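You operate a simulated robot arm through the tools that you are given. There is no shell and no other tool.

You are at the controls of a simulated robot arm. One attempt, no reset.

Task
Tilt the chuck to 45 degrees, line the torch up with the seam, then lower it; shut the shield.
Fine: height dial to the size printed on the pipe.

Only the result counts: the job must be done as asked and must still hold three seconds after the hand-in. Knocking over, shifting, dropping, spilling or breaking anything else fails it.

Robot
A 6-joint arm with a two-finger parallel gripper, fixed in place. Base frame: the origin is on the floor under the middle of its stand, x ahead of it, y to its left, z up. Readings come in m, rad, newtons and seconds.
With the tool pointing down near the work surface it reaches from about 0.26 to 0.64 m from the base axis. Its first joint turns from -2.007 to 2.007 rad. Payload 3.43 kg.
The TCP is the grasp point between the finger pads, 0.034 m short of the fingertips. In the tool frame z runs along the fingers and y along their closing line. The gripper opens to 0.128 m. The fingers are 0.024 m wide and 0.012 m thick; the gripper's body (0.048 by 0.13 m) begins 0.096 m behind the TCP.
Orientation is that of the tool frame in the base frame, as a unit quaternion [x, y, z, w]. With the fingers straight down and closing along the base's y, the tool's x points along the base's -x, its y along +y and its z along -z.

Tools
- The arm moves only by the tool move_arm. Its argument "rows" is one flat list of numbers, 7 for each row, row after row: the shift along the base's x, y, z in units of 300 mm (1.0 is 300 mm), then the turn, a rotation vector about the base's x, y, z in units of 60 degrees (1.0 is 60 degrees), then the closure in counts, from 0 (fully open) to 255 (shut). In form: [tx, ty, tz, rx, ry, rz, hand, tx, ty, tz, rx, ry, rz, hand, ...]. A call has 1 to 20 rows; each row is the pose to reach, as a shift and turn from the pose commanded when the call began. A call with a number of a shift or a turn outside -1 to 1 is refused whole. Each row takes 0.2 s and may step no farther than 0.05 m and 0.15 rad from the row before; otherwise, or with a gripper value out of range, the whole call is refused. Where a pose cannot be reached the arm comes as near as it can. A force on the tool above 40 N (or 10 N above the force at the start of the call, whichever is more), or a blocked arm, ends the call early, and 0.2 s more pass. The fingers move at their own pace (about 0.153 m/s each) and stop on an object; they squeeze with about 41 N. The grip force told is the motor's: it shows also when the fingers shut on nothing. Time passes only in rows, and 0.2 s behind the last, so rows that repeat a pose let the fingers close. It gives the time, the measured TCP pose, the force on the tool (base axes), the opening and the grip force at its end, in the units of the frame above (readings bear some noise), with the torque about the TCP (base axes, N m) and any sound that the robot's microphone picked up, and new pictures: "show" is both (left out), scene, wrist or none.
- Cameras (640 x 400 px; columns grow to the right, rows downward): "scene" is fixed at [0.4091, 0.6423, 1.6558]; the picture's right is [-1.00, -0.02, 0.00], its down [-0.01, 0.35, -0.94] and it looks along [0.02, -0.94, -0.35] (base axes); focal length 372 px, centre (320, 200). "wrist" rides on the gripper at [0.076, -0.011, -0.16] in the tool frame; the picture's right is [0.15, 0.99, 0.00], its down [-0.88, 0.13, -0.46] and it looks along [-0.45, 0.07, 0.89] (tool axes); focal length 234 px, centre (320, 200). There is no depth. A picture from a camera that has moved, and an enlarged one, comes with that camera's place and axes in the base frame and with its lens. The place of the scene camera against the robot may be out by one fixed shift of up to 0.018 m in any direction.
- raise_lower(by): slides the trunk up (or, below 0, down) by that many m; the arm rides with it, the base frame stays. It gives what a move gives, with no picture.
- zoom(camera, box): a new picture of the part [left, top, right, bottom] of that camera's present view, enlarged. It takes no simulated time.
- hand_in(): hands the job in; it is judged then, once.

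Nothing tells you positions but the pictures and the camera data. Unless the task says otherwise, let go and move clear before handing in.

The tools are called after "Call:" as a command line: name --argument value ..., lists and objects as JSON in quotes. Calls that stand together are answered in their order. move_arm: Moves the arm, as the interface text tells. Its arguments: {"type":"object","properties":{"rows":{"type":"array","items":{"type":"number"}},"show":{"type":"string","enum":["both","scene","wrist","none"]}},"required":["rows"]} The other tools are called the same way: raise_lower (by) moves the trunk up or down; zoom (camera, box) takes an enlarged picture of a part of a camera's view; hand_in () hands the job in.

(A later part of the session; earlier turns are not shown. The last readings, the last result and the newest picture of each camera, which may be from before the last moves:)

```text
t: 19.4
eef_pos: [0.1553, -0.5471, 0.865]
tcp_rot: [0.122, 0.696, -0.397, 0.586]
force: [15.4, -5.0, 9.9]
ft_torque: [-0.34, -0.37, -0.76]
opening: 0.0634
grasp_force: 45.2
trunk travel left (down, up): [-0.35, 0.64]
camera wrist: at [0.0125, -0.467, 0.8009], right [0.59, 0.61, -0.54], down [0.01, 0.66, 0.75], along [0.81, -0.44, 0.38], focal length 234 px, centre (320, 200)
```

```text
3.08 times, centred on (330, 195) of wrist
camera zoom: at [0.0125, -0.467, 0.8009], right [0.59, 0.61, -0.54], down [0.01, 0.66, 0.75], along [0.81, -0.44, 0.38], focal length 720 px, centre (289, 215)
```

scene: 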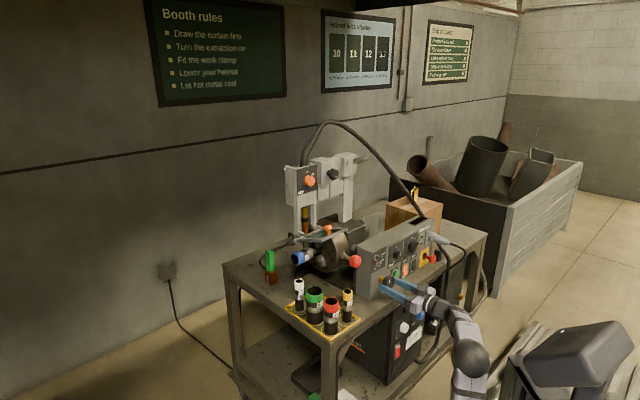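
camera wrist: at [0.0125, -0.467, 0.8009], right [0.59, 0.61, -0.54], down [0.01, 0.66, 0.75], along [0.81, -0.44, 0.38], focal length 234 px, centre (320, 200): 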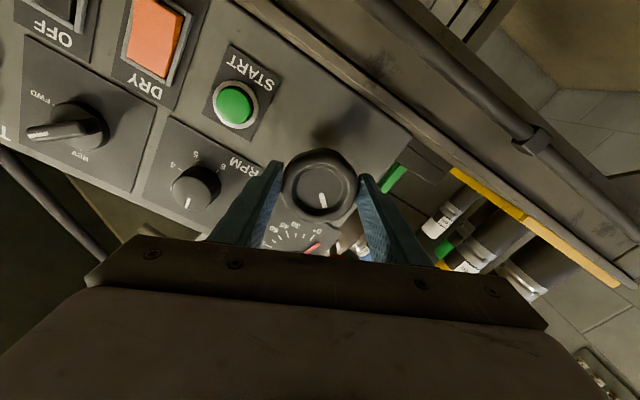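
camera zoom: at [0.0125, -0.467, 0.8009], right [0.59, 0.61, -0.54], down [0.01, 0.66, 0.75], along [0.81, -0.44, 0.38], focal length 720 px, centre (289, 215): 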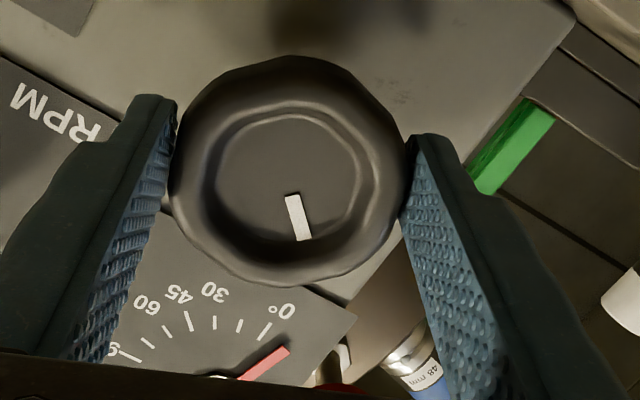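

The chuck and torch gantry tilt together, but this direction drove the needle the wrong way, to about -14°, off the printed scale. I'll turn back clockwise through zero and check more closely whether that direction really is blocked.

Call:
move_arm --rows '[0, 0, 0, 0.0959, -0.0927, 0, 255, 0, 0, 0, 0.1918, -0.1854, 0, 255, 0, 0, 0, 0.2877, -0.2781, 0, 255, 0, 0, 0, 0.3836, -0.3708, 0, 255, 0, 0, 0, 0.3836, -0.3708, 0, 255]' --show "wrist"

Call:
zoom --camera "scene" --box '[365, 250, 415, 300]'

Call:
zoom --camera "wrist" --box '[260, 130, 400, 260]'

```text
t: 20.6
eef_pos: [0.1567, -0.5459, 0.865]
tcp_rot: [0.309, 0.636, -0.217, 0.673]
force: [17.8, -4.0, 12.7]
ft_torque: [-0.12, -0.08, -0.7]
opening: 0.0639
grasp_force: 44.9
trunk travel left (down, up): [-0.35, 0.64]
camera wrist: at [0.0413, -0.437, 0.7887], right [0.69, 0.72, -0.01], down [-0.32, 0.32, 0.89], along [0.64, -0.61, 0.46], focal length 234 px, centre (320, 200)
```

wrist: 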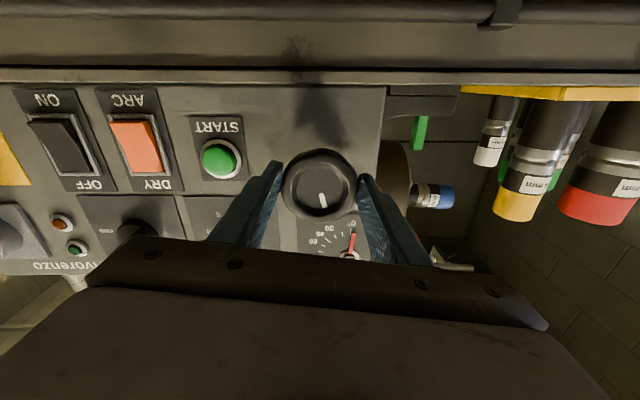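

```text
8.00 times, centred on (390, 275) of scene
camera zoom: at [0.4091, 0.6423, 1.6558], right [-1.0, -0.02, 0.0], down [-0.01, 0.35, -0.94], along [0.02, -0.94, -0.35], focal length 2972 px, centre (-240, -400)
```

zoom: 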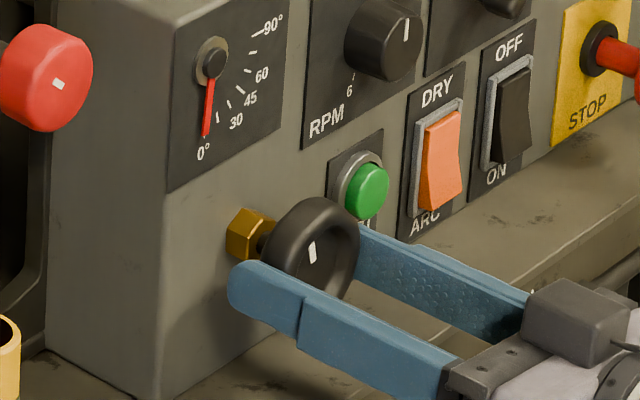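

```text
3.08 times, centred on (330, 195) of wrist
camera zoom: at [0.0413, -0.437, 0.7887], right [0.69, 0.72, -0.01], down [-0.32, 0.32, 0.89], along [0.64, -0.61, 0.46], focal length 720 px, centre (289, 215)
```

zoom: 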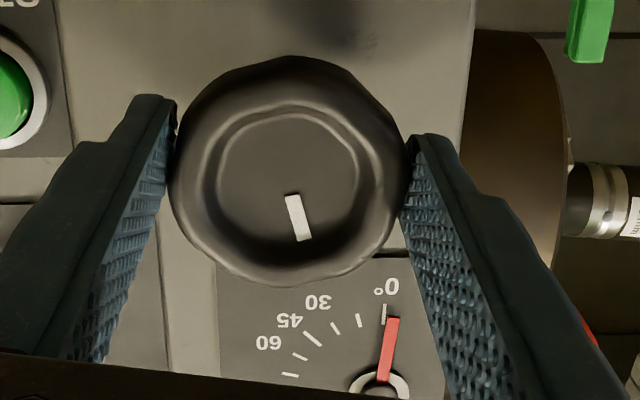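

Call:
move_arm --rows '[0, 0, 0, 0.06, -0.058, 0, 255, 0, 0, 0, 0.12, -0.116, 0, 255, 0, 0, 0, 0.12, -0.116, 0, 255]' --show "wrist"

Call:
zoom --camera "scene" --box '[365, 250, 415, 300]'

Call:
zoom --camera "wrist" --box '[260, 130, 400, 260]'

```text
t: 21.4
eef_pos: [0.1568, -0.5459, 0.8641]
tcp_rot: [0.363, 0.606, -0.157, 0.69]
force: [19.8, -0.7, 13.4]
ft_torque: [-0.11, -0.06, -0.84]
opening: 0.0637
grasp_force: 44.7
trunk travel left (down, up): [-0.35, 0.64]
camera wrist: at [0.0506, -0.4273, 0.7897], right [0.68, 0.71, 0.17], down [-0.43, 0.21, 0.88], along [0.59, -0.67, 0.45], focal length 234 px, centre (320, 200)
```

wrist: 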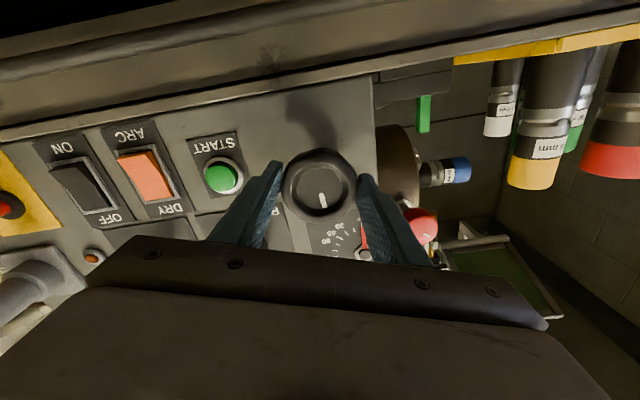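

```text
8.00 times, centred on (390, 275) of scene
camera zoom: at [0.4091, 0.6423, 1.6558], right [-1.0, -0.02, 0.0], down [-0.01, 0.35, -0.94], along [0.02, -0.94, -0.35], focal length 2972 px, centre (-240, -400)
```

zoom: 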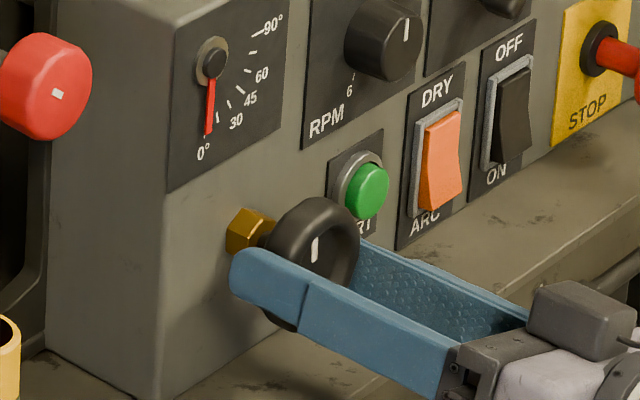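

```text
3.08 times, centred on (330, 195) of wrist
camera zoom: at [0.0506, -0.4273, 0.7897], right [0.68, 0.71, 0.17], down [-0.43, 0.21, 0.88], along [0.59, -0.67, 0.45], focal length 720 px, centre (289, 215)
```

zoom: 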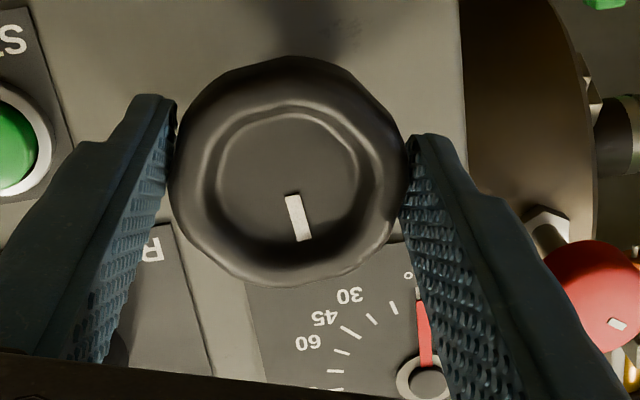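

Call:
move_arm --rows '[0, 0, 0, 0.06, -0.058, 0, 255, 0, 0, 0, 0.12, -0.116, 0, 255, 0, 0, 0, 0.18, -0.174, 0, 255, 0, 0, 0, 0.18, -0.174, 0, 255]' --show "wrist"

Call:
zoom --camera "scene" --box '[365, 250, 415, 300]'

Call:
zoom --camera "wrist" --box '[260, 130, 400, 260]'

Call:
zoom --camera "scene" --box '[270, 140, 410, 280]'

```text
t: 22.4
eef_pos: [0.1588, -0.544, 0.8637]
tcp_rot: [0.439, 0.556, -0.064, 0.703]
force: [17.1, 20.5, -2.7]
ft_torque: [-0.08, 0.99, -0.1]
opening: 0.0629
grasp_force: 44.9
trunk travel left (down, up): [-0.35, 0.64]
camera wrist: at [0.0643, -0.4121, 0.7942], right [0.63, 0.66, 0.42], down [-0.58, 0.04, 0.81], along [0.52, -0.75, 0.41], focal length 234 px, centre (320, 200)
```

wrist: 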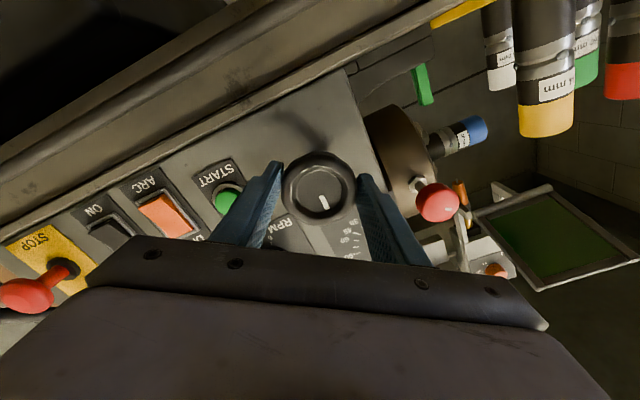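

```text
8.00 times, centred on (390, 275) of scene
camera zoom: at [0.4091, 0.6423, 1.6558], right [-1.0, -0.02, 0.0], down [-0.01, 0.35, -0.94], along [0.02, -0.94, -0.35], focal length 2972 px, centre (-240, -400)
```

zoom: 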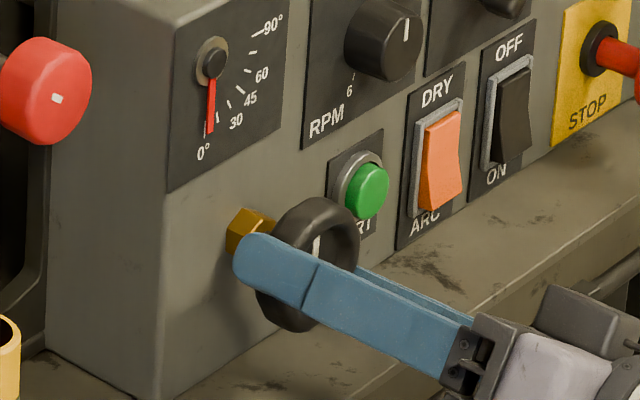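

```text
3.08 times, centred on (330, 195) of wrist
camera zoom: at [0.0643, -0.4121, 0.7942], right [0.63, 0.66, 0.42], down [-0.58, 0.04, 0.81], along [0.52, -0.75, 0.41], focal length 720 px, centre (289, 215)
```

zoom: 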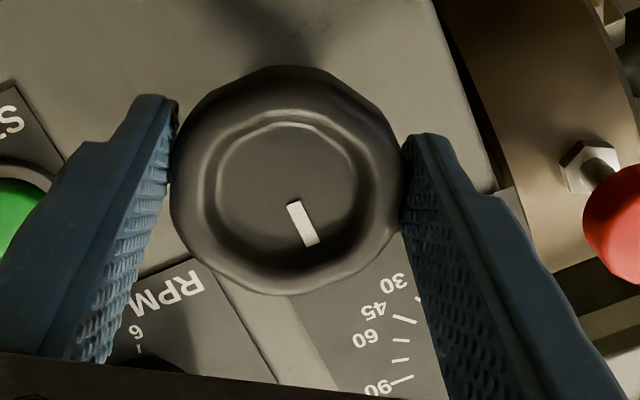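

```text
2.86 times, centred on (340, 210) of scene
camera zoom: at [0.4091, 0.6423, 1.6558], right [-1.0, -0.02, 0.0], down [-0.01, 0.35, -0.94], along [0.02, -0.94, -0.35], focal length 1062 px, centre (263, 171)
```

zoom: 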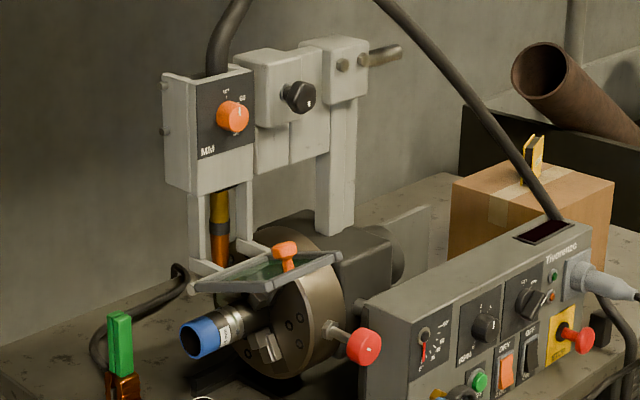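

Clockwise hits a hard stop just past zero, and the red chuck knob only clears the control box if the pipe tilts up. The working direction is therefore counter-clockwise, with the pipe rising; the needle is rigid with the chuck, so I'll judge 45° by the angles themselves. I'll re-centre slightly on the wheel axis and turn counter-clockwise.

Call:
move_arm --rows '[0.0117, 0.012, 0.0067, -0.0959, 0.0927, 0, 255, 0.0117, 0.012, 0.0067, -0.1918, 0.1854, 0, 255, 0.0117, 0.012, 0.0067, -0.2877, 0.2781, 0, 255, 0.0117, 0.012, 0.0067, -0.3836, 0.3708, 0, 255, 0.0117, 0.012, 0.0067, -0.4795, 0.4635, 0, 255, 0.0117, 0.012, 0.0067, -0.5754, 0.5562, 0, 255, 0.0117, 0.012, 0.0067, -0.6713, 0.6489, 0, 255, 0.0117, 0.012, 0.0067, -0.6713, 0.6489, 0, 255]' --show "wrist"

Call:
zoom --camera "scene" --box '[270, 140, 410, 280]'

Call:
zoom --camera "scene" --box '[365, 250, 415, 300]'

```text
t: 24.1
eef_pos: [0.1546, -0.5474, 0.8623]
tcp_rot: [0.133, 0.697, -0.389, 0.587]
force: [-12.1, -9.1, -17.7]
ft_torque: [-0.12, -0.12, -0.87]
opening: 0.0627
grasp_force: 44.9
trunk travel left (down, up): [-0.35, 0.64]
camera wrist: at [0.0131, -0.4645, 0.7988], right [0.6, 0.61, -0.52], down [0.0, 0.64, 0.76], along [0.8, -0.46, 0.38], focal length 234 px, centre (320, 200)
```

wrist: 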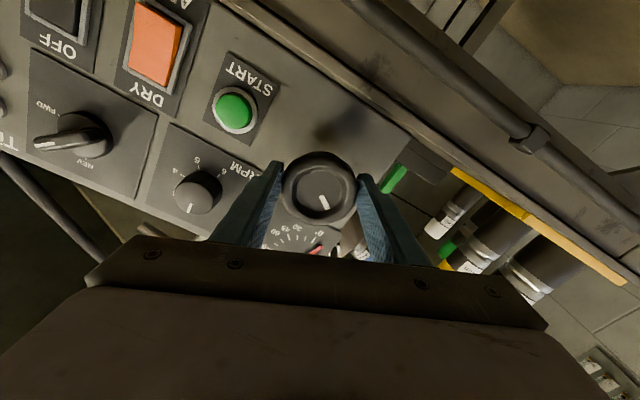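

```text
2.86 times, centred on (340, 210) of scene
camera zoom: at [0.4091, 0.6423, 1.6558], right [-1.0, -0.02, 0.0], down [-0.01, 0.35, -0.94], along [0.02, -0.94, -0.35], focal length 1062 px, centre (263, 171)
```

zoom: 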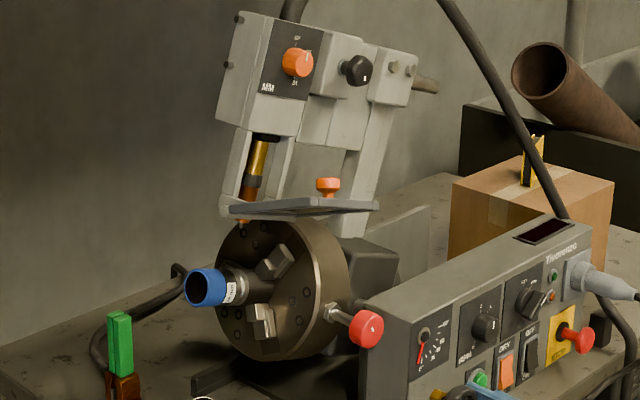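

```text
8.00 times, centred on (390, 275) of scene
camera zoom: at [0.4091, 0.6423, 1.6558], right [-1.0, -0.02, 0.0], down [-0.01, 0.35, -0.94], along [0.02, -0.94, -0.35], focal length 2972 px, centre (-240, -400)
```

zoom: 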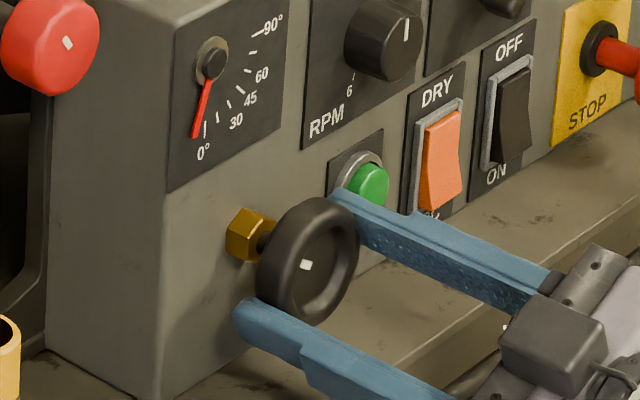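

The chuck is tilting up smoothly, now at about 15–16°, which is roughly one third of the wheel angle. I'll go on counter-clockwise.

Call:
move_arm --rows '[-0.008, -0.0083, -0.0067, -0.0959, 0.0927, 0, 255, -0.008, -0.0083, -0.0067, -0.1918, 0.1854, 0, 255, -0.008, -0.0083, -0.0067, -0.2877, 0.2781, 0, 255, -0.008, -0.0083, -0.0067, -0.3836, 0.3708, 0, 255, -0.008, -0.0083, -0.0067, -0.4795, 0.4635, 0, 255, -0.008, -0.0083, -0.0067, -0.5754, 0.5562, 0, 255, -0.008, -0.0083, -0.0067, -0.6713, 0.6489, 0, 255, -0.008, -0.0083, -0.0067, -0.6713, 0.6489, 0, 255]' --show "both"

Call:
zoom --camera "scene" --box '[270, 140, 410, 280]'

Call:
zoom --camera "scene" --box '[365, 250, 415, 300]'

```text
t: 25.3
eef_pos: [0.1545, -0.5503, 0.8659]
tcp_rot: [-0.094, 0.713, -0.541, 0.437]
force: [0.1, -3.6, -5.8]
ft_torque: [-1.12, -1.08, -0.42]
opening: 0.0633
grasp_force: 44.5
out of reach, approached as far as the arm can: row 5
trunk travel left (down, up): [-0.35, 0.64]
stopped in row 5: the force on the tool passed its limit at 52 N (the readings are from after the stop); the commanded pose is now the measured one
camera wrist: at [-0.0108, -0.4918, 0.8417], right [0.25, 0.31, -0.92], down [0.24, 0.9, 0.36], along [0.94, -0.31, 0.15], focal length 234 px, centre (320, 200)
```

scene: 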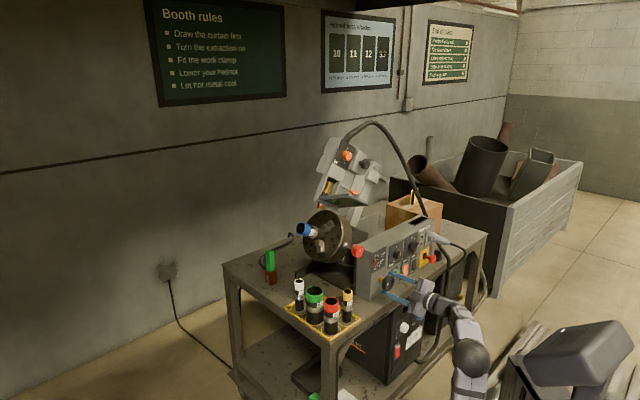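
wrist: 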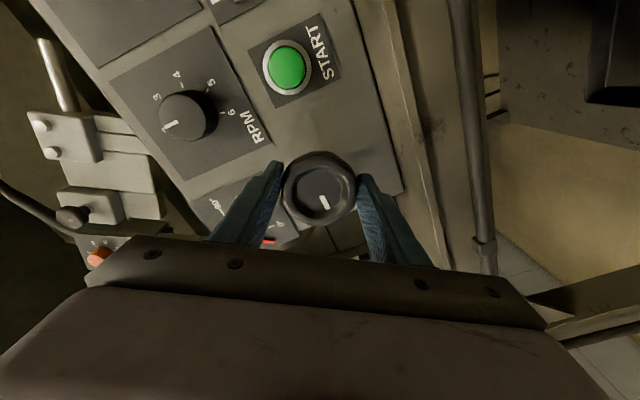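

```text
2.86 times, centred on (340, 210) of scene
camera zoom: at [0.4091, 0.6423, 1.6558], right [-1.0, -0.02, 0.0], down [-0.01, 0.35, -0.94], along [0.02, -0.94, -0.35], focal length 1062 px, centre (263, 171)
```

zoom: 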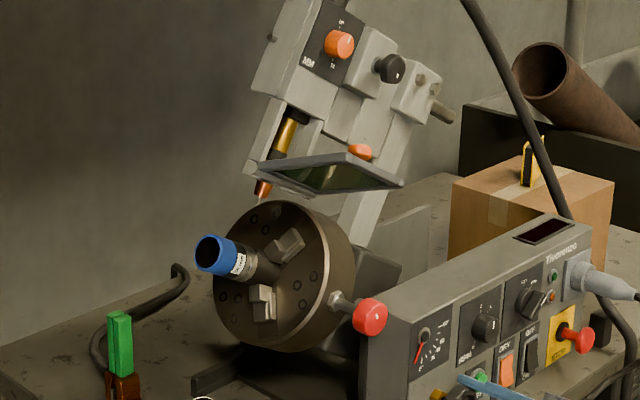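

```text
8.00 times, centred on (390, 275) of scene
camera zoom: at [0.4091, 0.6423, 1.6558], right [-1.0, -0.02, 0.0], down [-0.01, 0.35, -0.94], along [0.02, -0.94, -0.35], focal length 2972 px, centre (-240, -400)
```

zoom: 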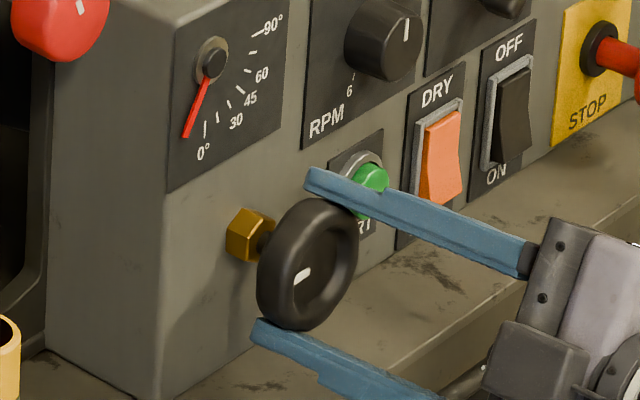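

The arm's wrist ran out of travel at about 28° of tilt, so I need to regrip. I'll open slightly, back straight off the wheel and roll the gripper clockwise, then check that the chuck stays where it is.

Call:
move_arm --rows '[0, 0, 0, 0, 0, 0, 100, 0, 0, 0, 0, 0, 0, 100, -0.0719, 0.0695, 0, 0, 0, 0, 100, -0.1438, 0.139, 0, 0, 0, 0, 100, -0.1438, 0.139, 0, 0.0977, -0.0986, -0.0032, 100, -0.1438, 0.139, 0, 0.1955, -0.1972, -0.0064, 100, -0.1438, 0.139, 0, 0.2932, -0.2958, -0.0096, 100, -0.1438, 0.139, 0, 0.391, -0.3944, -0.0128, 100, -0.1438, 0.139, 0, 0.4887, -0.493, -0.0159, 100, -0.1438, 0.139, 0, 0.5864, -0.5915, -0.0191, 100, -0.1438, 0.139, 0, 0.6842, -0.6901, -0.0223, 60, -0.1438, 0.139, 0, 0.7819, -0.7887, -0.0255, 60, -0.1438, 0.139, 0, 0.7819, -0.7887, -0.0255, 60]' --show "wrist"

Call:
zoom --camera "scene" --box '[270, 140, 410, 280]'

Call:
zoom --camera "scene" --box '[365, 250, 415, 300]'

```text
t: 28.1
eef_pos: [0.1119, -0.5076, 0.8663]
tcp_rot: [0.309, 0.634, -0.22, 0.673]
force: [0.5, -0.3, -0.3]
ft_torque: [-0.04, 0.03, 0.02]
opening: 0.0979
grasp_force: 0.0
trunk travel left (down, up): [-0.35, 0.64]
camera wrist: at [-0.0032, -0.3983, 0.7901], right [0.69, 0.72, -0.01], down [-0.33, 0.32, 0.89], along [0.64, -0.61, 0.46], focal length 234 px, centre (320, 200)
```

wrist: 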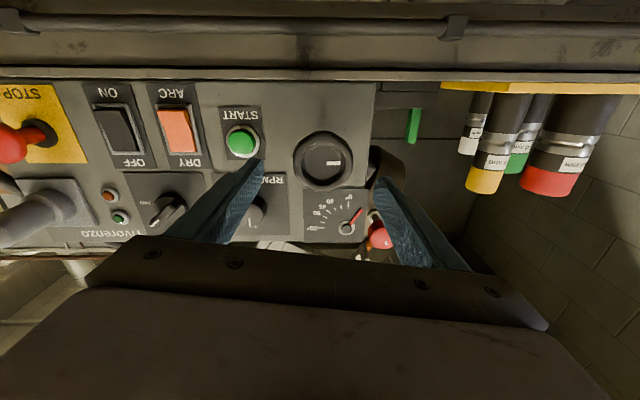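

```text
2.86 times, centred on (340, 210) of scene
camera zoom: at [0.4091, 0.6423, 1.6558], right [-1.0, -0.02, 0.0], down [-0.01, 0.35, -0.94], along [0.02, -0.94, -0.35], focal length 1062 px, centre (263, 171)
```

zoom: 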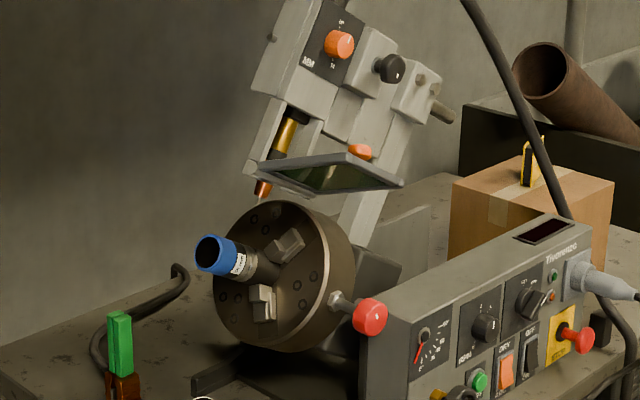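

```text
8.00 times, centred on (390, 275) of scene
camera zoom: at [0.4091, 0.6423, 1.6558], right [-1.0, -0.02, 0.0], down [-0.01, 0.35, -0.94], along [0.02, -0.94, -0.35], focal length 2972 px, centre (-240, -400)
```

zoom: 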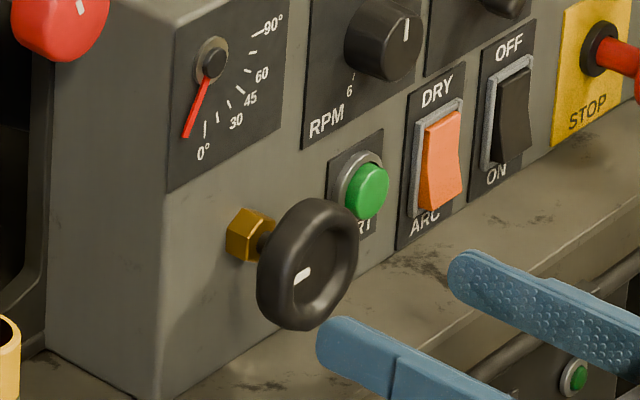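

The chuck holds its tilt by itself at about 28°. I'll regrip the wheel and turn roughly 45° more.

Call:
move_arm --rows '[0.0724, -0.066, -0.0127, 0, 0, 0, 60, 0.1447, -0.132, -0.0127, 0, 0, 0, 60, 0.1447, -0.132, -0.0127, 0, 0, 0, 60, 0.1447, -0.132, -0.0127, 0, 0, 0, 255, 0.1447, -0.132, -0.0127, 0, 0, 0, 255, 0.1447, -0.132, -0.0127, 0, 0, 0, 255]' --show "wrist"

```text
t: 29.5
eef_pos: [0.1565, -0.5469, 0.8637]
tcp_rot: [0.306, 0.636, -0.22, 0.674]
force: [8.4, 7.2, -0.3]
ft_torque: [-0.05, 0.03, 0.06]
opening: 0.0632
grasp_force: 44.8
trunk travel left (down, up): [-0.35, 0.64]
camera wrist: at [0.0409, -0.4373, 0.7873], right [0.69, 0.72, -0.01], down [-0.32, 0.33, 0.89], along [0.65, -0.61, 0.46], focal length 234 px, centre (320, 200)
```

wrist: 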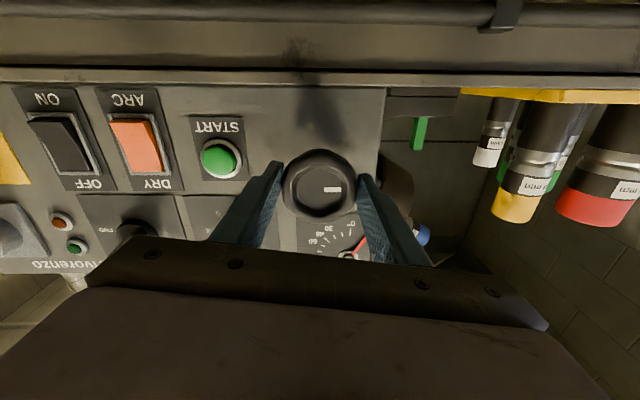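

Call:
move_arm --rows '[0.003, 0.003, 0.001, -0.0959, 0.0927, 0, 255, 0.003, 0.003, 0.001, -0.1918, 0.1854, 0, 255, 0.003, 0.003, 0.001, -0.2877, 0.2781, 0, 255, 0.003, 0.003, 0.001, -0.3836, 0.3708, 0, 255, 0.003, 0.003, 0.001, -0.4795, 0.4635, 0, 255, 0.003, 0.003, 0.001, -0.5466, 0.5284, 0, 255, 0.003, 0.003, 0.001, -0.5466, 0.5284, 0, 255]' --show "wrist"

Call:
zoom --camera "scene" --box '[270, 140, 410, 280]'

Call:
zoom --camera "scene" --box '[365, 250, 415, 300]'

Call:
zoom --camera "wrist" --box '[260, 130, 400, 260]'

```text
t: 31.1
eef_pos: [0.1546, -0.5473, 0.8646]
tcp_rot: [0.038, 0.705, -0.464, 0.535]
force: [0.2, -18.6, 13.6]
ft_torque: [0.12, -0.02, -1.02]
opening: 0.0624
grasp_force: 45.0
trunk travel left (down, up): [-0.35, 0.64]
camera wrist: at [0.0017, -0.4774, 0.8114], right [0.48, 0.49, -0.72], down [0.12, 0.78, 0.61], along [0.87, -0.38, 0.32], focal length 234 px, centre (320, 200)
```

wrist: 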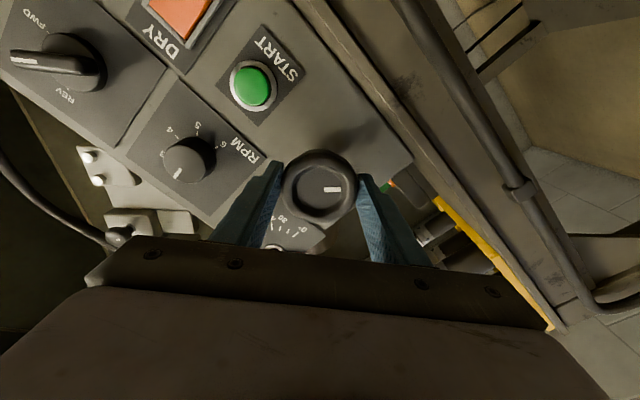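

```text
2.86 times, centred on (340, 210) of scene
camera zoom: at [0.4091, 0.6423, 1.6558], right [-1.0, -0.02, 0.0], down [-0.01, 0.35, -0.94], along [0.02, -0.94, -0.35], focal length 1062 px, centre (263, 171)
```

zoom: 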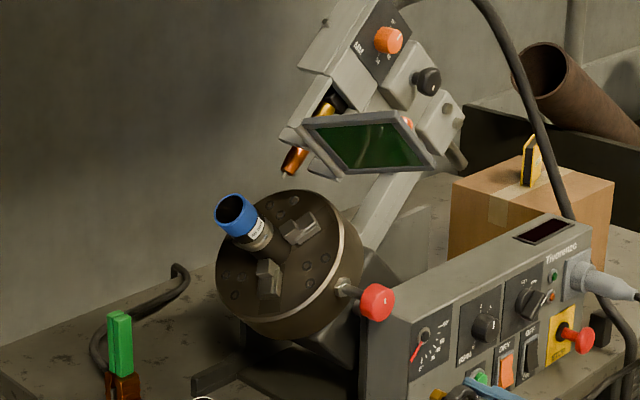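

```text
8.00 times, centred on (390, 275) of scene
camera zoom: at [0.4091, 0.6423, 1.6558], right [-1.0, -0.02, 0.0], down [-0.01, 0.35, -0.94], along [0.02, -0.94, -0.35], focal length 2972 px, centre (-240, -400)
```

zoom: 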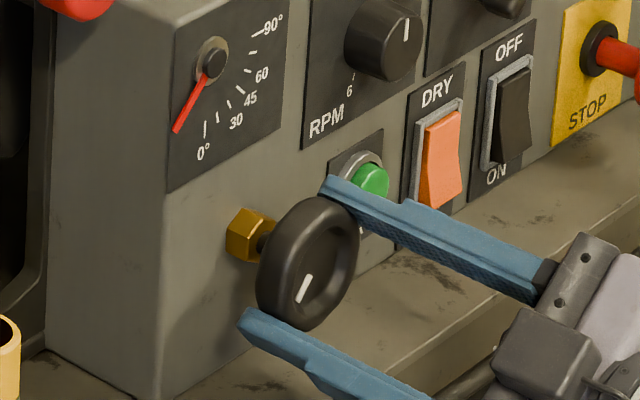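

```text
3.08 times, centred on (330, 195) of wrist
camera zoom: at [0.0017, -0.4774, 0.8114], right [0.48, 0.49, -0.72], down [0.12, 0.78, 0.61], along [0.87, -0.38, 0.32], focal length 720 px, centre (289, 215)
```

zoom: 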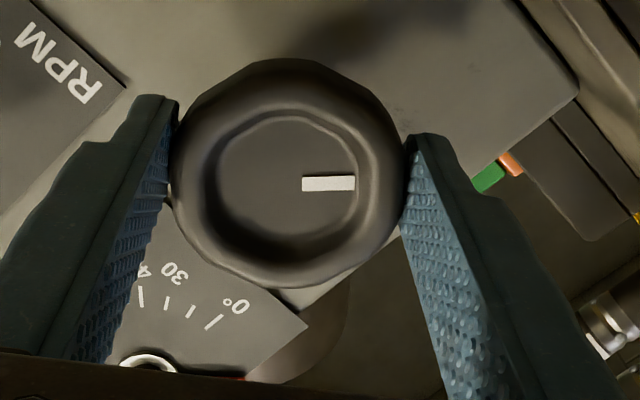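

The needle has swung to roughly 45° on the mirror side. I'll zoom in on the gauge and the chuck to measure it precisely.

Call:
zoom --camera "scene" --box '[370, 240, 402, 272]'

Call:
zoom --camera "scene" --box '[310, 140, 380, 200]'

Call:
zoom --camera "scene" --box '[325, 150, 385, 280]'

```text
12.50 times, centred on (386, 256) of scene
camera zoom: at [0.4091, 0.6423, 1.6558], right [-1.0, -0.02, 0.0], down [-0.01, 0.35, -0.94], along [0.02, -0.94, -0.35], focal length 4645 px, centre (-505, -500)
```

zoom: 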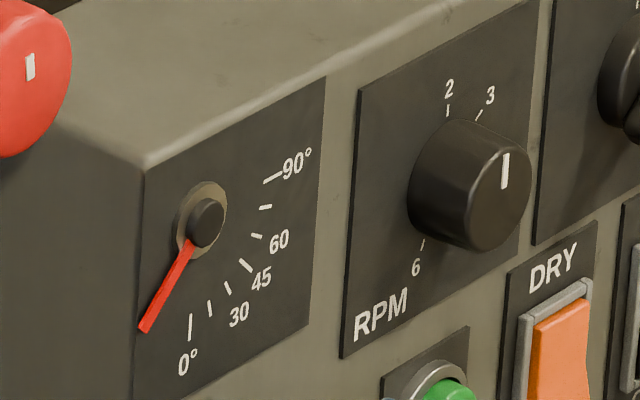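

```text
6.67 times, centred on (345, 170) of scene
camera zoom: at [0.4091, 0.6423, 1.6558], right [-1.0, -0.02, 0.0], down [-0.01, 0.35, -0.94], along [0.02, -0.94, -0.35], focal length 2477 px, centre (153, 400)
```

zoom: 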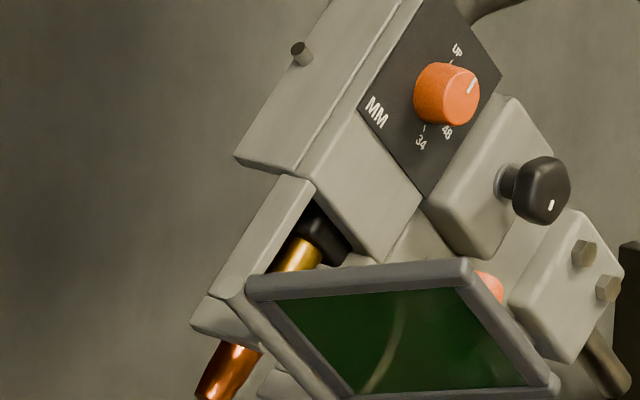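

```text
3.08 times, centred on (355, 215) of scene
camera zoom: at [0.4091, 0.6423, 1.6558], right [-1.0, -0.02, 0.0], down [-0.01, 0.35, -0.94], along [0.02, -0.94, -0.35], focal length 1143 px, centre (212, 154)
```

zoom: 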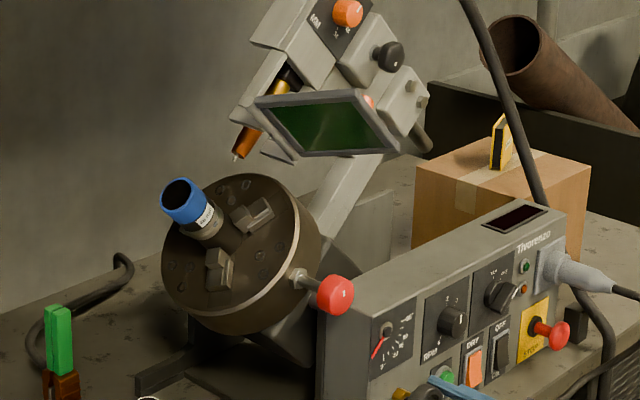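

Call:
zoom --camera "scene" --box '[368, 252, 384, 270]'

Call:
zoom --camera "wrist" --box '[60, 120, 200, 240]'

Call:
zoom --camera "wrist" --box '[250, 190, 350, 260]'

```text
16.00 times, centred on (376, 261) of scene
camera zoom: at [0.4091, 0.6423, 1.6558], right [-1.0, -0.02, 0.0], down [-0.01, 0.35, -0.94], along [0.02, -0.94, -0.35], focal length 5945 px, centre (-576, -776)
```

zoom: 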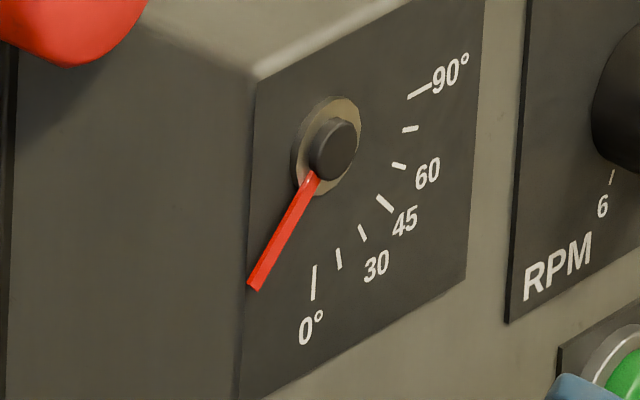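

```text
3.33 times, centred on (130, 180) of wrist
camera zoom: at [0.0017, -0.4774, 0.8114], right [0.48, 0.49, -0.72], down [0.12, 0.78, 0.61], along [0.87, -0.38, 0.32], focal length 781 px, centre (953, 267)
```

zoom: 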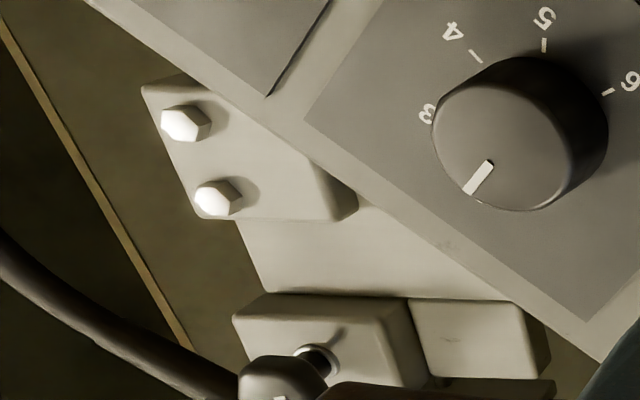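

```text
5.71 times, centred on (300, 225) of wrist
camera zoom: at [0.0017, -0.4774, 0.8114], right [0.48, 0.49, -0.72], down [0.12, 0.78, 0.61], along [0.87, -0.38, 0.32], focal length 1338 px, centre (434, 57)
```

zoom: 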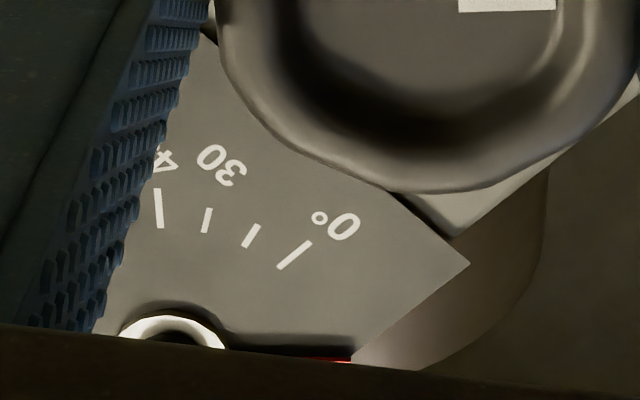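

Call:
zoom --camera "wrist" --box '[66, 138, 146, 188]'

Call:
zoom --camera "wrist" --box '[96, 190, 206, 245]'

```text
8.00 times, centred on (106, 163) of wrist
camera zoom: at [0.0017, -0.4774, 0.8114], right [0.48, 0.49, -0.72], down [0.12, 0.78, 0.61], along [0.87, -0.38, 0.32], focal length 1873 px, centre (2032, 496)
```

zoom: 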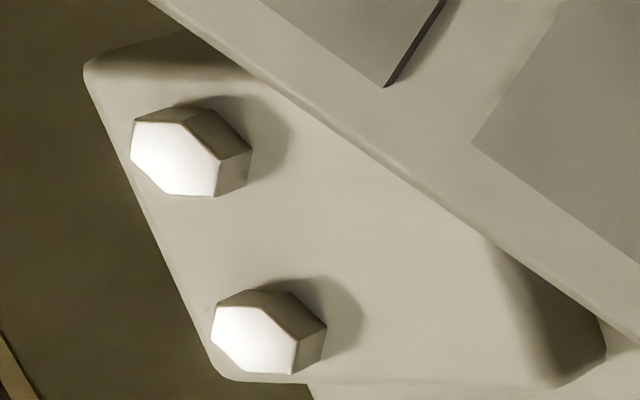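

```text
5.82 times, centred on (151, 218) of wrist
camera zoom: at [0.0017, -0.4774, 0.8114], right [0.48, 0.49, -0.72], down [0.12, 0.78, 0.61], along [0.87, -0.38, 0.32], focal length 1362 px, centre (1303, 98)
```

zoom: 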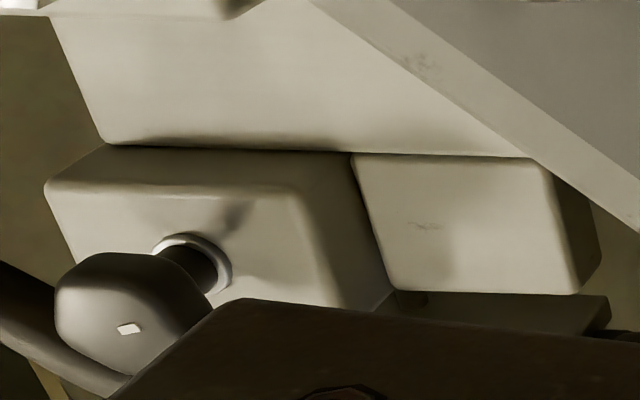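

Edge directions of the gantry in the wrist view give 45.0°, 45.6° and 46.0°, so the tilt is right. I'll let go gently, back off the wheel and confirm that the tilt holds.

Call:
move_arm --rows '[0, 0, 0, 0, 0, 0, 100, 0, 0, 0, 0, 0, 0, 100, -0.0719, 0.0695, 0, 0, 0, 0, 100, -0.1438, 0.139, 0, 0, 0, 0, 100, -0.1438, 0.139, 0, 0, 0, 0, 100]' --show "wrist"

Call:
zoom --camera "scene" --box '[368, 252, 384, 270]'

Call:
zoom --camera "scene" --box '[300, 130, 400, 230]'

Call:
zoom --camera "scene" --box '[310, 180, 350, 230]'

```text
t: 32.3
eef_pos: [0.1127, -0.5043, 0.8635]
tcp_rot: [0.037, 0.705, -0.463, 0.535]
force: [0.4, 0.7, -0.4]
ft_torque: [-0.03, 0.02, -0.01]
opening: 0.0778
grasp_force: 0.1
trunk travel left (down, up): [-0.35, 0.64]
camera wrist: at [-0.0405, -0.4343, 0.8108], right [0.48, 0.5, -0.72], down [0.12, 0.78, 0.62], along [0.87, -0.38, 0.32], focal length 234 px, centre (320, 200)
```

wrist: 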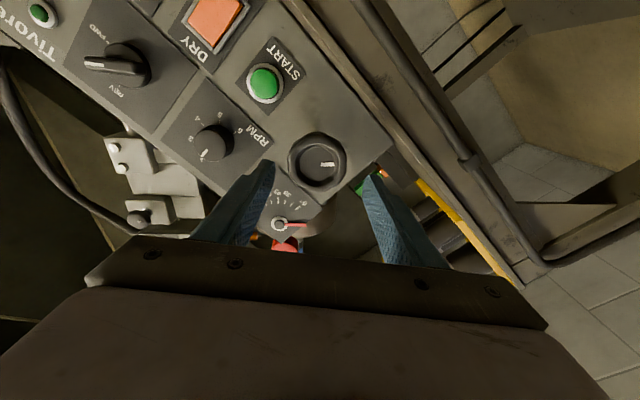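

```text
16.00 times, centred on (376, 261) of scene
camera zoom: at [0.4091, 0.6423, 1.6558], right [-1.0, -0.02, 0.0], down [-0.01, 0.35, -0.94], along [0.02, -0.94, -0.35], focal length 5945 px, centre (-576, -776)
```

zoom: 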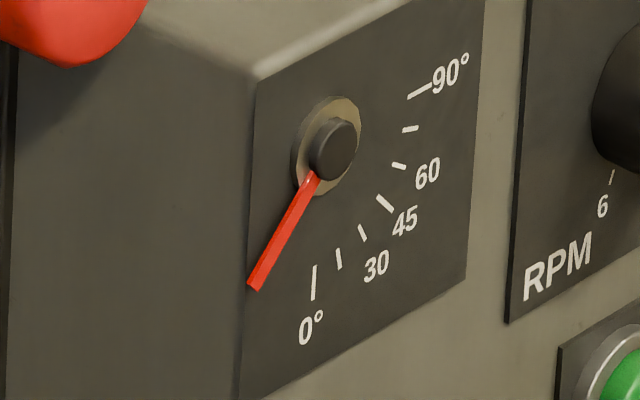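

```text
4.00 times, centred on (350, 180) of scene
camera zoom: at [0.4091, 0.6423, 1.6558], right [-1.0, -0.02, 0.0], down [-0.01, 0.35, -0.94], along [0.02, -0.94, -0.35], focal length 1486 px, centre (200, 280)
```

zoom: 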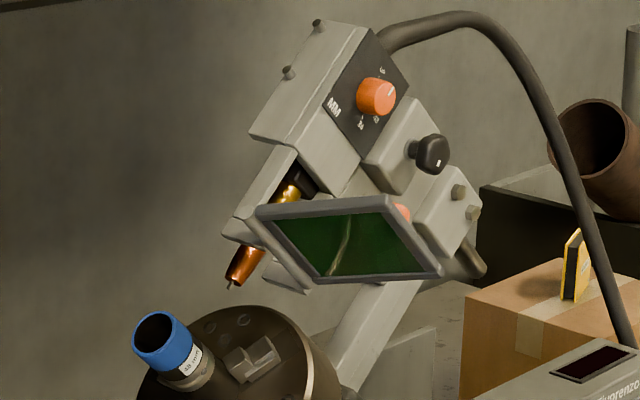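

```text
8.00 times, centred on (330, 205) of scene
camera zoom: at [0.4091, 0.6423, 1.6558], right [-1.0, -0.02, 0.0], down [-0.01, 0.35, -0.94], along [0.02, -0.94, -0.35], focal length 2972 px, centre (240, 160)
```

zoom: 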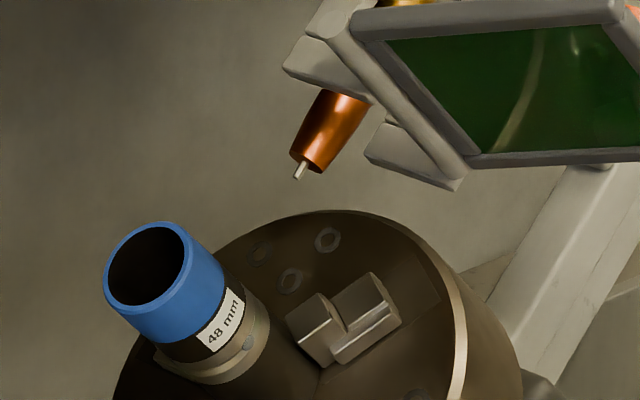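

The tilt holds, and the torch tip shows in the scene view close to the seam line. I'll level the gripper, move sideways and raise the trunk for a square-on view of the torch against the seam.

Call:
move_arm --rows '[0.038, 0.0507, 0, 0.0899, -0.0869, 0, 100, 0.076, 0.1013, 0, 0.1798, -0.1738, 0, 60, 0.114, 0.152, 0, 0.2696, -0.2606, 0, 0, 0.152, 0.2027, 0, 0.3595, -0.3475, 0, 0, 0.19, 0.2533, 0, 0.4494, -0.4344, 0, 0, 0.19, 0.2533, 0, 0.4494, -0.4344, 0, 0]' --show "none"

Call:
raise_lower --by 0.19

Call:
zoom --camera "wrist" --box '[0, 0, 640, 400]'

Call:
zoom --camera "scene" --box '[0, 0, 640, 400]'

```text
t: 33.7
eef_pos: [0.1699, -0.4278, 0.8609]
tcp_rot: [0.262, 0.655, -0.265, 0.657]
force: [0.2, 0.1, -0.5]
ft_torque: [-0.02, -0.01, -0.04]
opening: 0.128
grasp_force: 0.0
trunk travel left (down, up): [-0.35, 0.64]
```

```text
t: 35.8
eef_pos: [0.1696, -0.4274, 1.0523]
tcp_rot: [0.262, 0.656, -0.266, 0.656]
force: [0.9, -1.7, 0.1]
ft_torque: [0.01, 0.0, -0.01]
opening: 0.1281
grasp_force: 0.1
trunk travel left (down, up): [-0.54, 0.45]
```

```text
1.00 times, centred on (320, 200) of wrist (not enlarged: the box is as wide or as high as the picture)
camera zoom: at [0.047, -0.3269, 0.9769], right [0.69, 0.71, -0.15], down [-0.24, 0.42, 0.88], along [0.69, -0.57, 0.45], focal length 234 px, centre (320, 200)
```

zoom: 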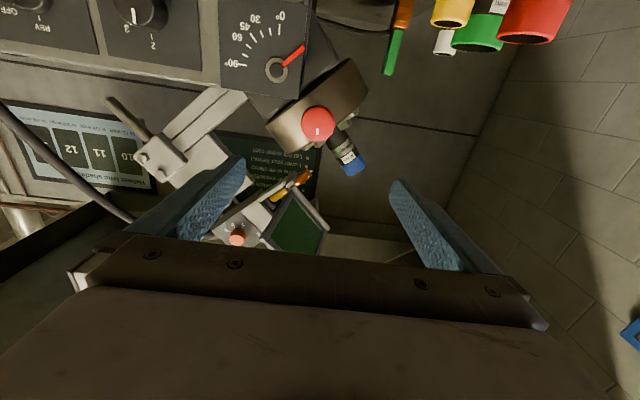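

```text
1.00 times, centred on (320, 200) of scene (not enlarged: the box is as wide or as high as the picture)
camera zoom: at [0.4091, 0.6423, 1.6558], right [-1.0, -0.02, 0.0], down [-0.01, 0.35, -0.94], along [0.02, -0.94, -0.35], focal length 372 px, centre (320, 200)
```

zoom: 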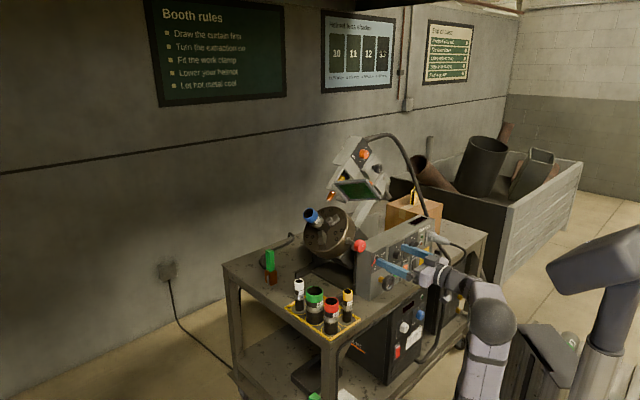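

Now the wrist view shows the torch, pipe and seam. I'll zoom in to measure the offset.

Call:
zoom --camera "wrist" --box '[260, 100, 390, 210]'

Call:
zoom --camera "wrist" --box '[100, 70, 340, 250]'

Call:
zoom --camera "scene" --box '[300, 190, 340, 230]'

```text
3.64 times, centred on (325, 155) of wrist
camera zoom: at [0.047, -0.3269, 0.9769], right [0.69, 0.71, -0.15], down [-0.24, 0.42, 0.88], along [0.69, -0.57, 0.45], focal length 852 px, centre (302, 364)
```

zoom: 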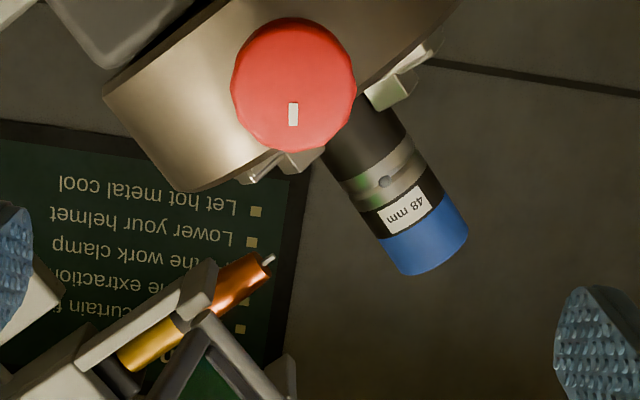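

```text
2.22 times, centred on (220, 160) of wrist
camera zoom: at [0.047, -0.3269, 0.9769], right [0.69, 0.71, -0.15], down [-0.24, 0.42, 0.88], along [0.69, -0.57, 0.45], focal length 520 px, centre (542, 289)
```

zoom: 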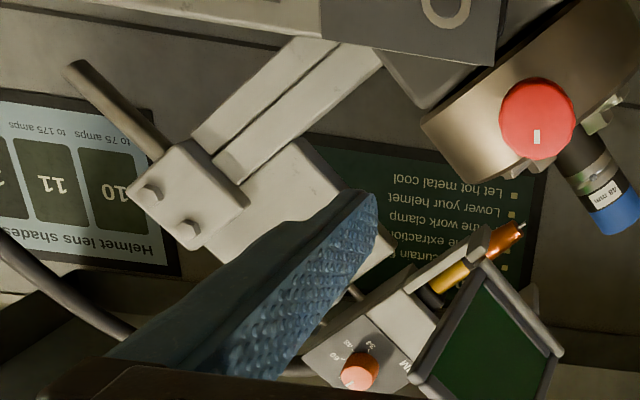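

```text
10.00 times, centred on (320, 210) of scene
camera zoom: at [0.4091, 0.6423, 1.6558], right [-1.0, -0.02, 0.0], down [-0.01, 0.35, -0.94], along [0.02, -0.94, -0.35], focal length 3716 px, centre (320, 100)
```

zoom: 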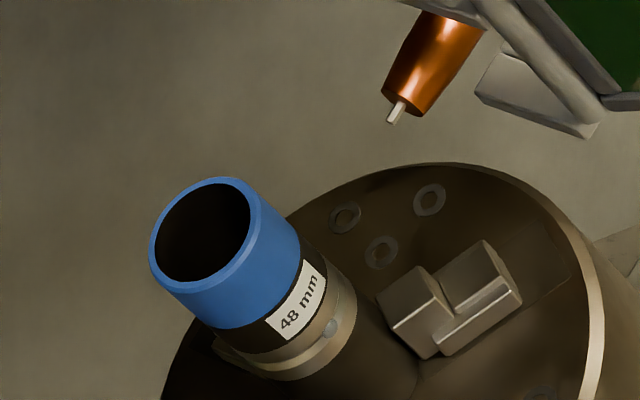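

The torch is close to the seam, but I want an accurate, square-on measurement. I'll pitch the tool down 27° so the camera looks level along the cart normal at the torch/pipe plane.

Call:
move_arm --rows '[0.0288, -0.0278, 0.0525, 0.0782, 0.0809, 0, 0, 0.0575, -0.0556, 0.105, 0.1564, 0.1618, 0, 0, 0.0863, -0.0834, 0.1575, 0.2346, 0.2427, 0, 0, 0.115, -0.1112, 0.21, 0.3128, 0.3236, 0, 0, 0.115, -0.1112, 0.21, 0.3128, 0.3236, 0, 0]' --show "wrist"

Call:
zoom --camera "wrist" --box '[240, 110, 400, 230]'

```text
t: 37.0
eef_pos: [0.2035, -0.4625, 1.1147]
tcp_rot: [0.318, 0.791, -0.197, 0.484]
force: [0.9, -0.3, 0.9]
ft_torque: [0.02, 0.03, -0.02]
opening: 0.1278
grasp_force: 0.0
trunk travel left (down, up): [-0.54, 0.45]
camera wrist: at [0.0685, -0.3484, 1.1203], right [0.64, 0.76, -0.13], down [0.09, 0.1, 0.99], along [0.77, -0.64, 0.0], focal length 234 px, centre (320, 200)
```

wrist: 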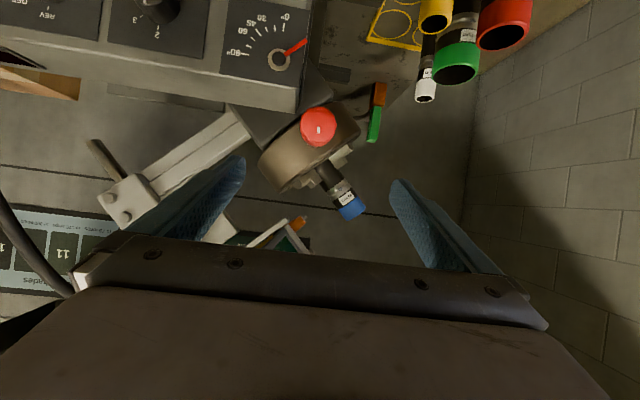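

```text
3.33 times, centred on (320, 170) of wrist
camera zoom: at [0.0685, -0.3484, 1.1203], right [0.64, 0.76, -0.13], down [0.09, 0.1, 0.99], along [0.77, -0.64, 0.0], focal length 781 px, centre (320, 300)
```

zoom: 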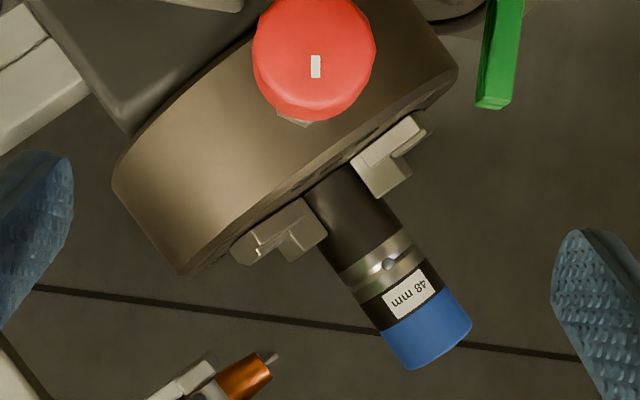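

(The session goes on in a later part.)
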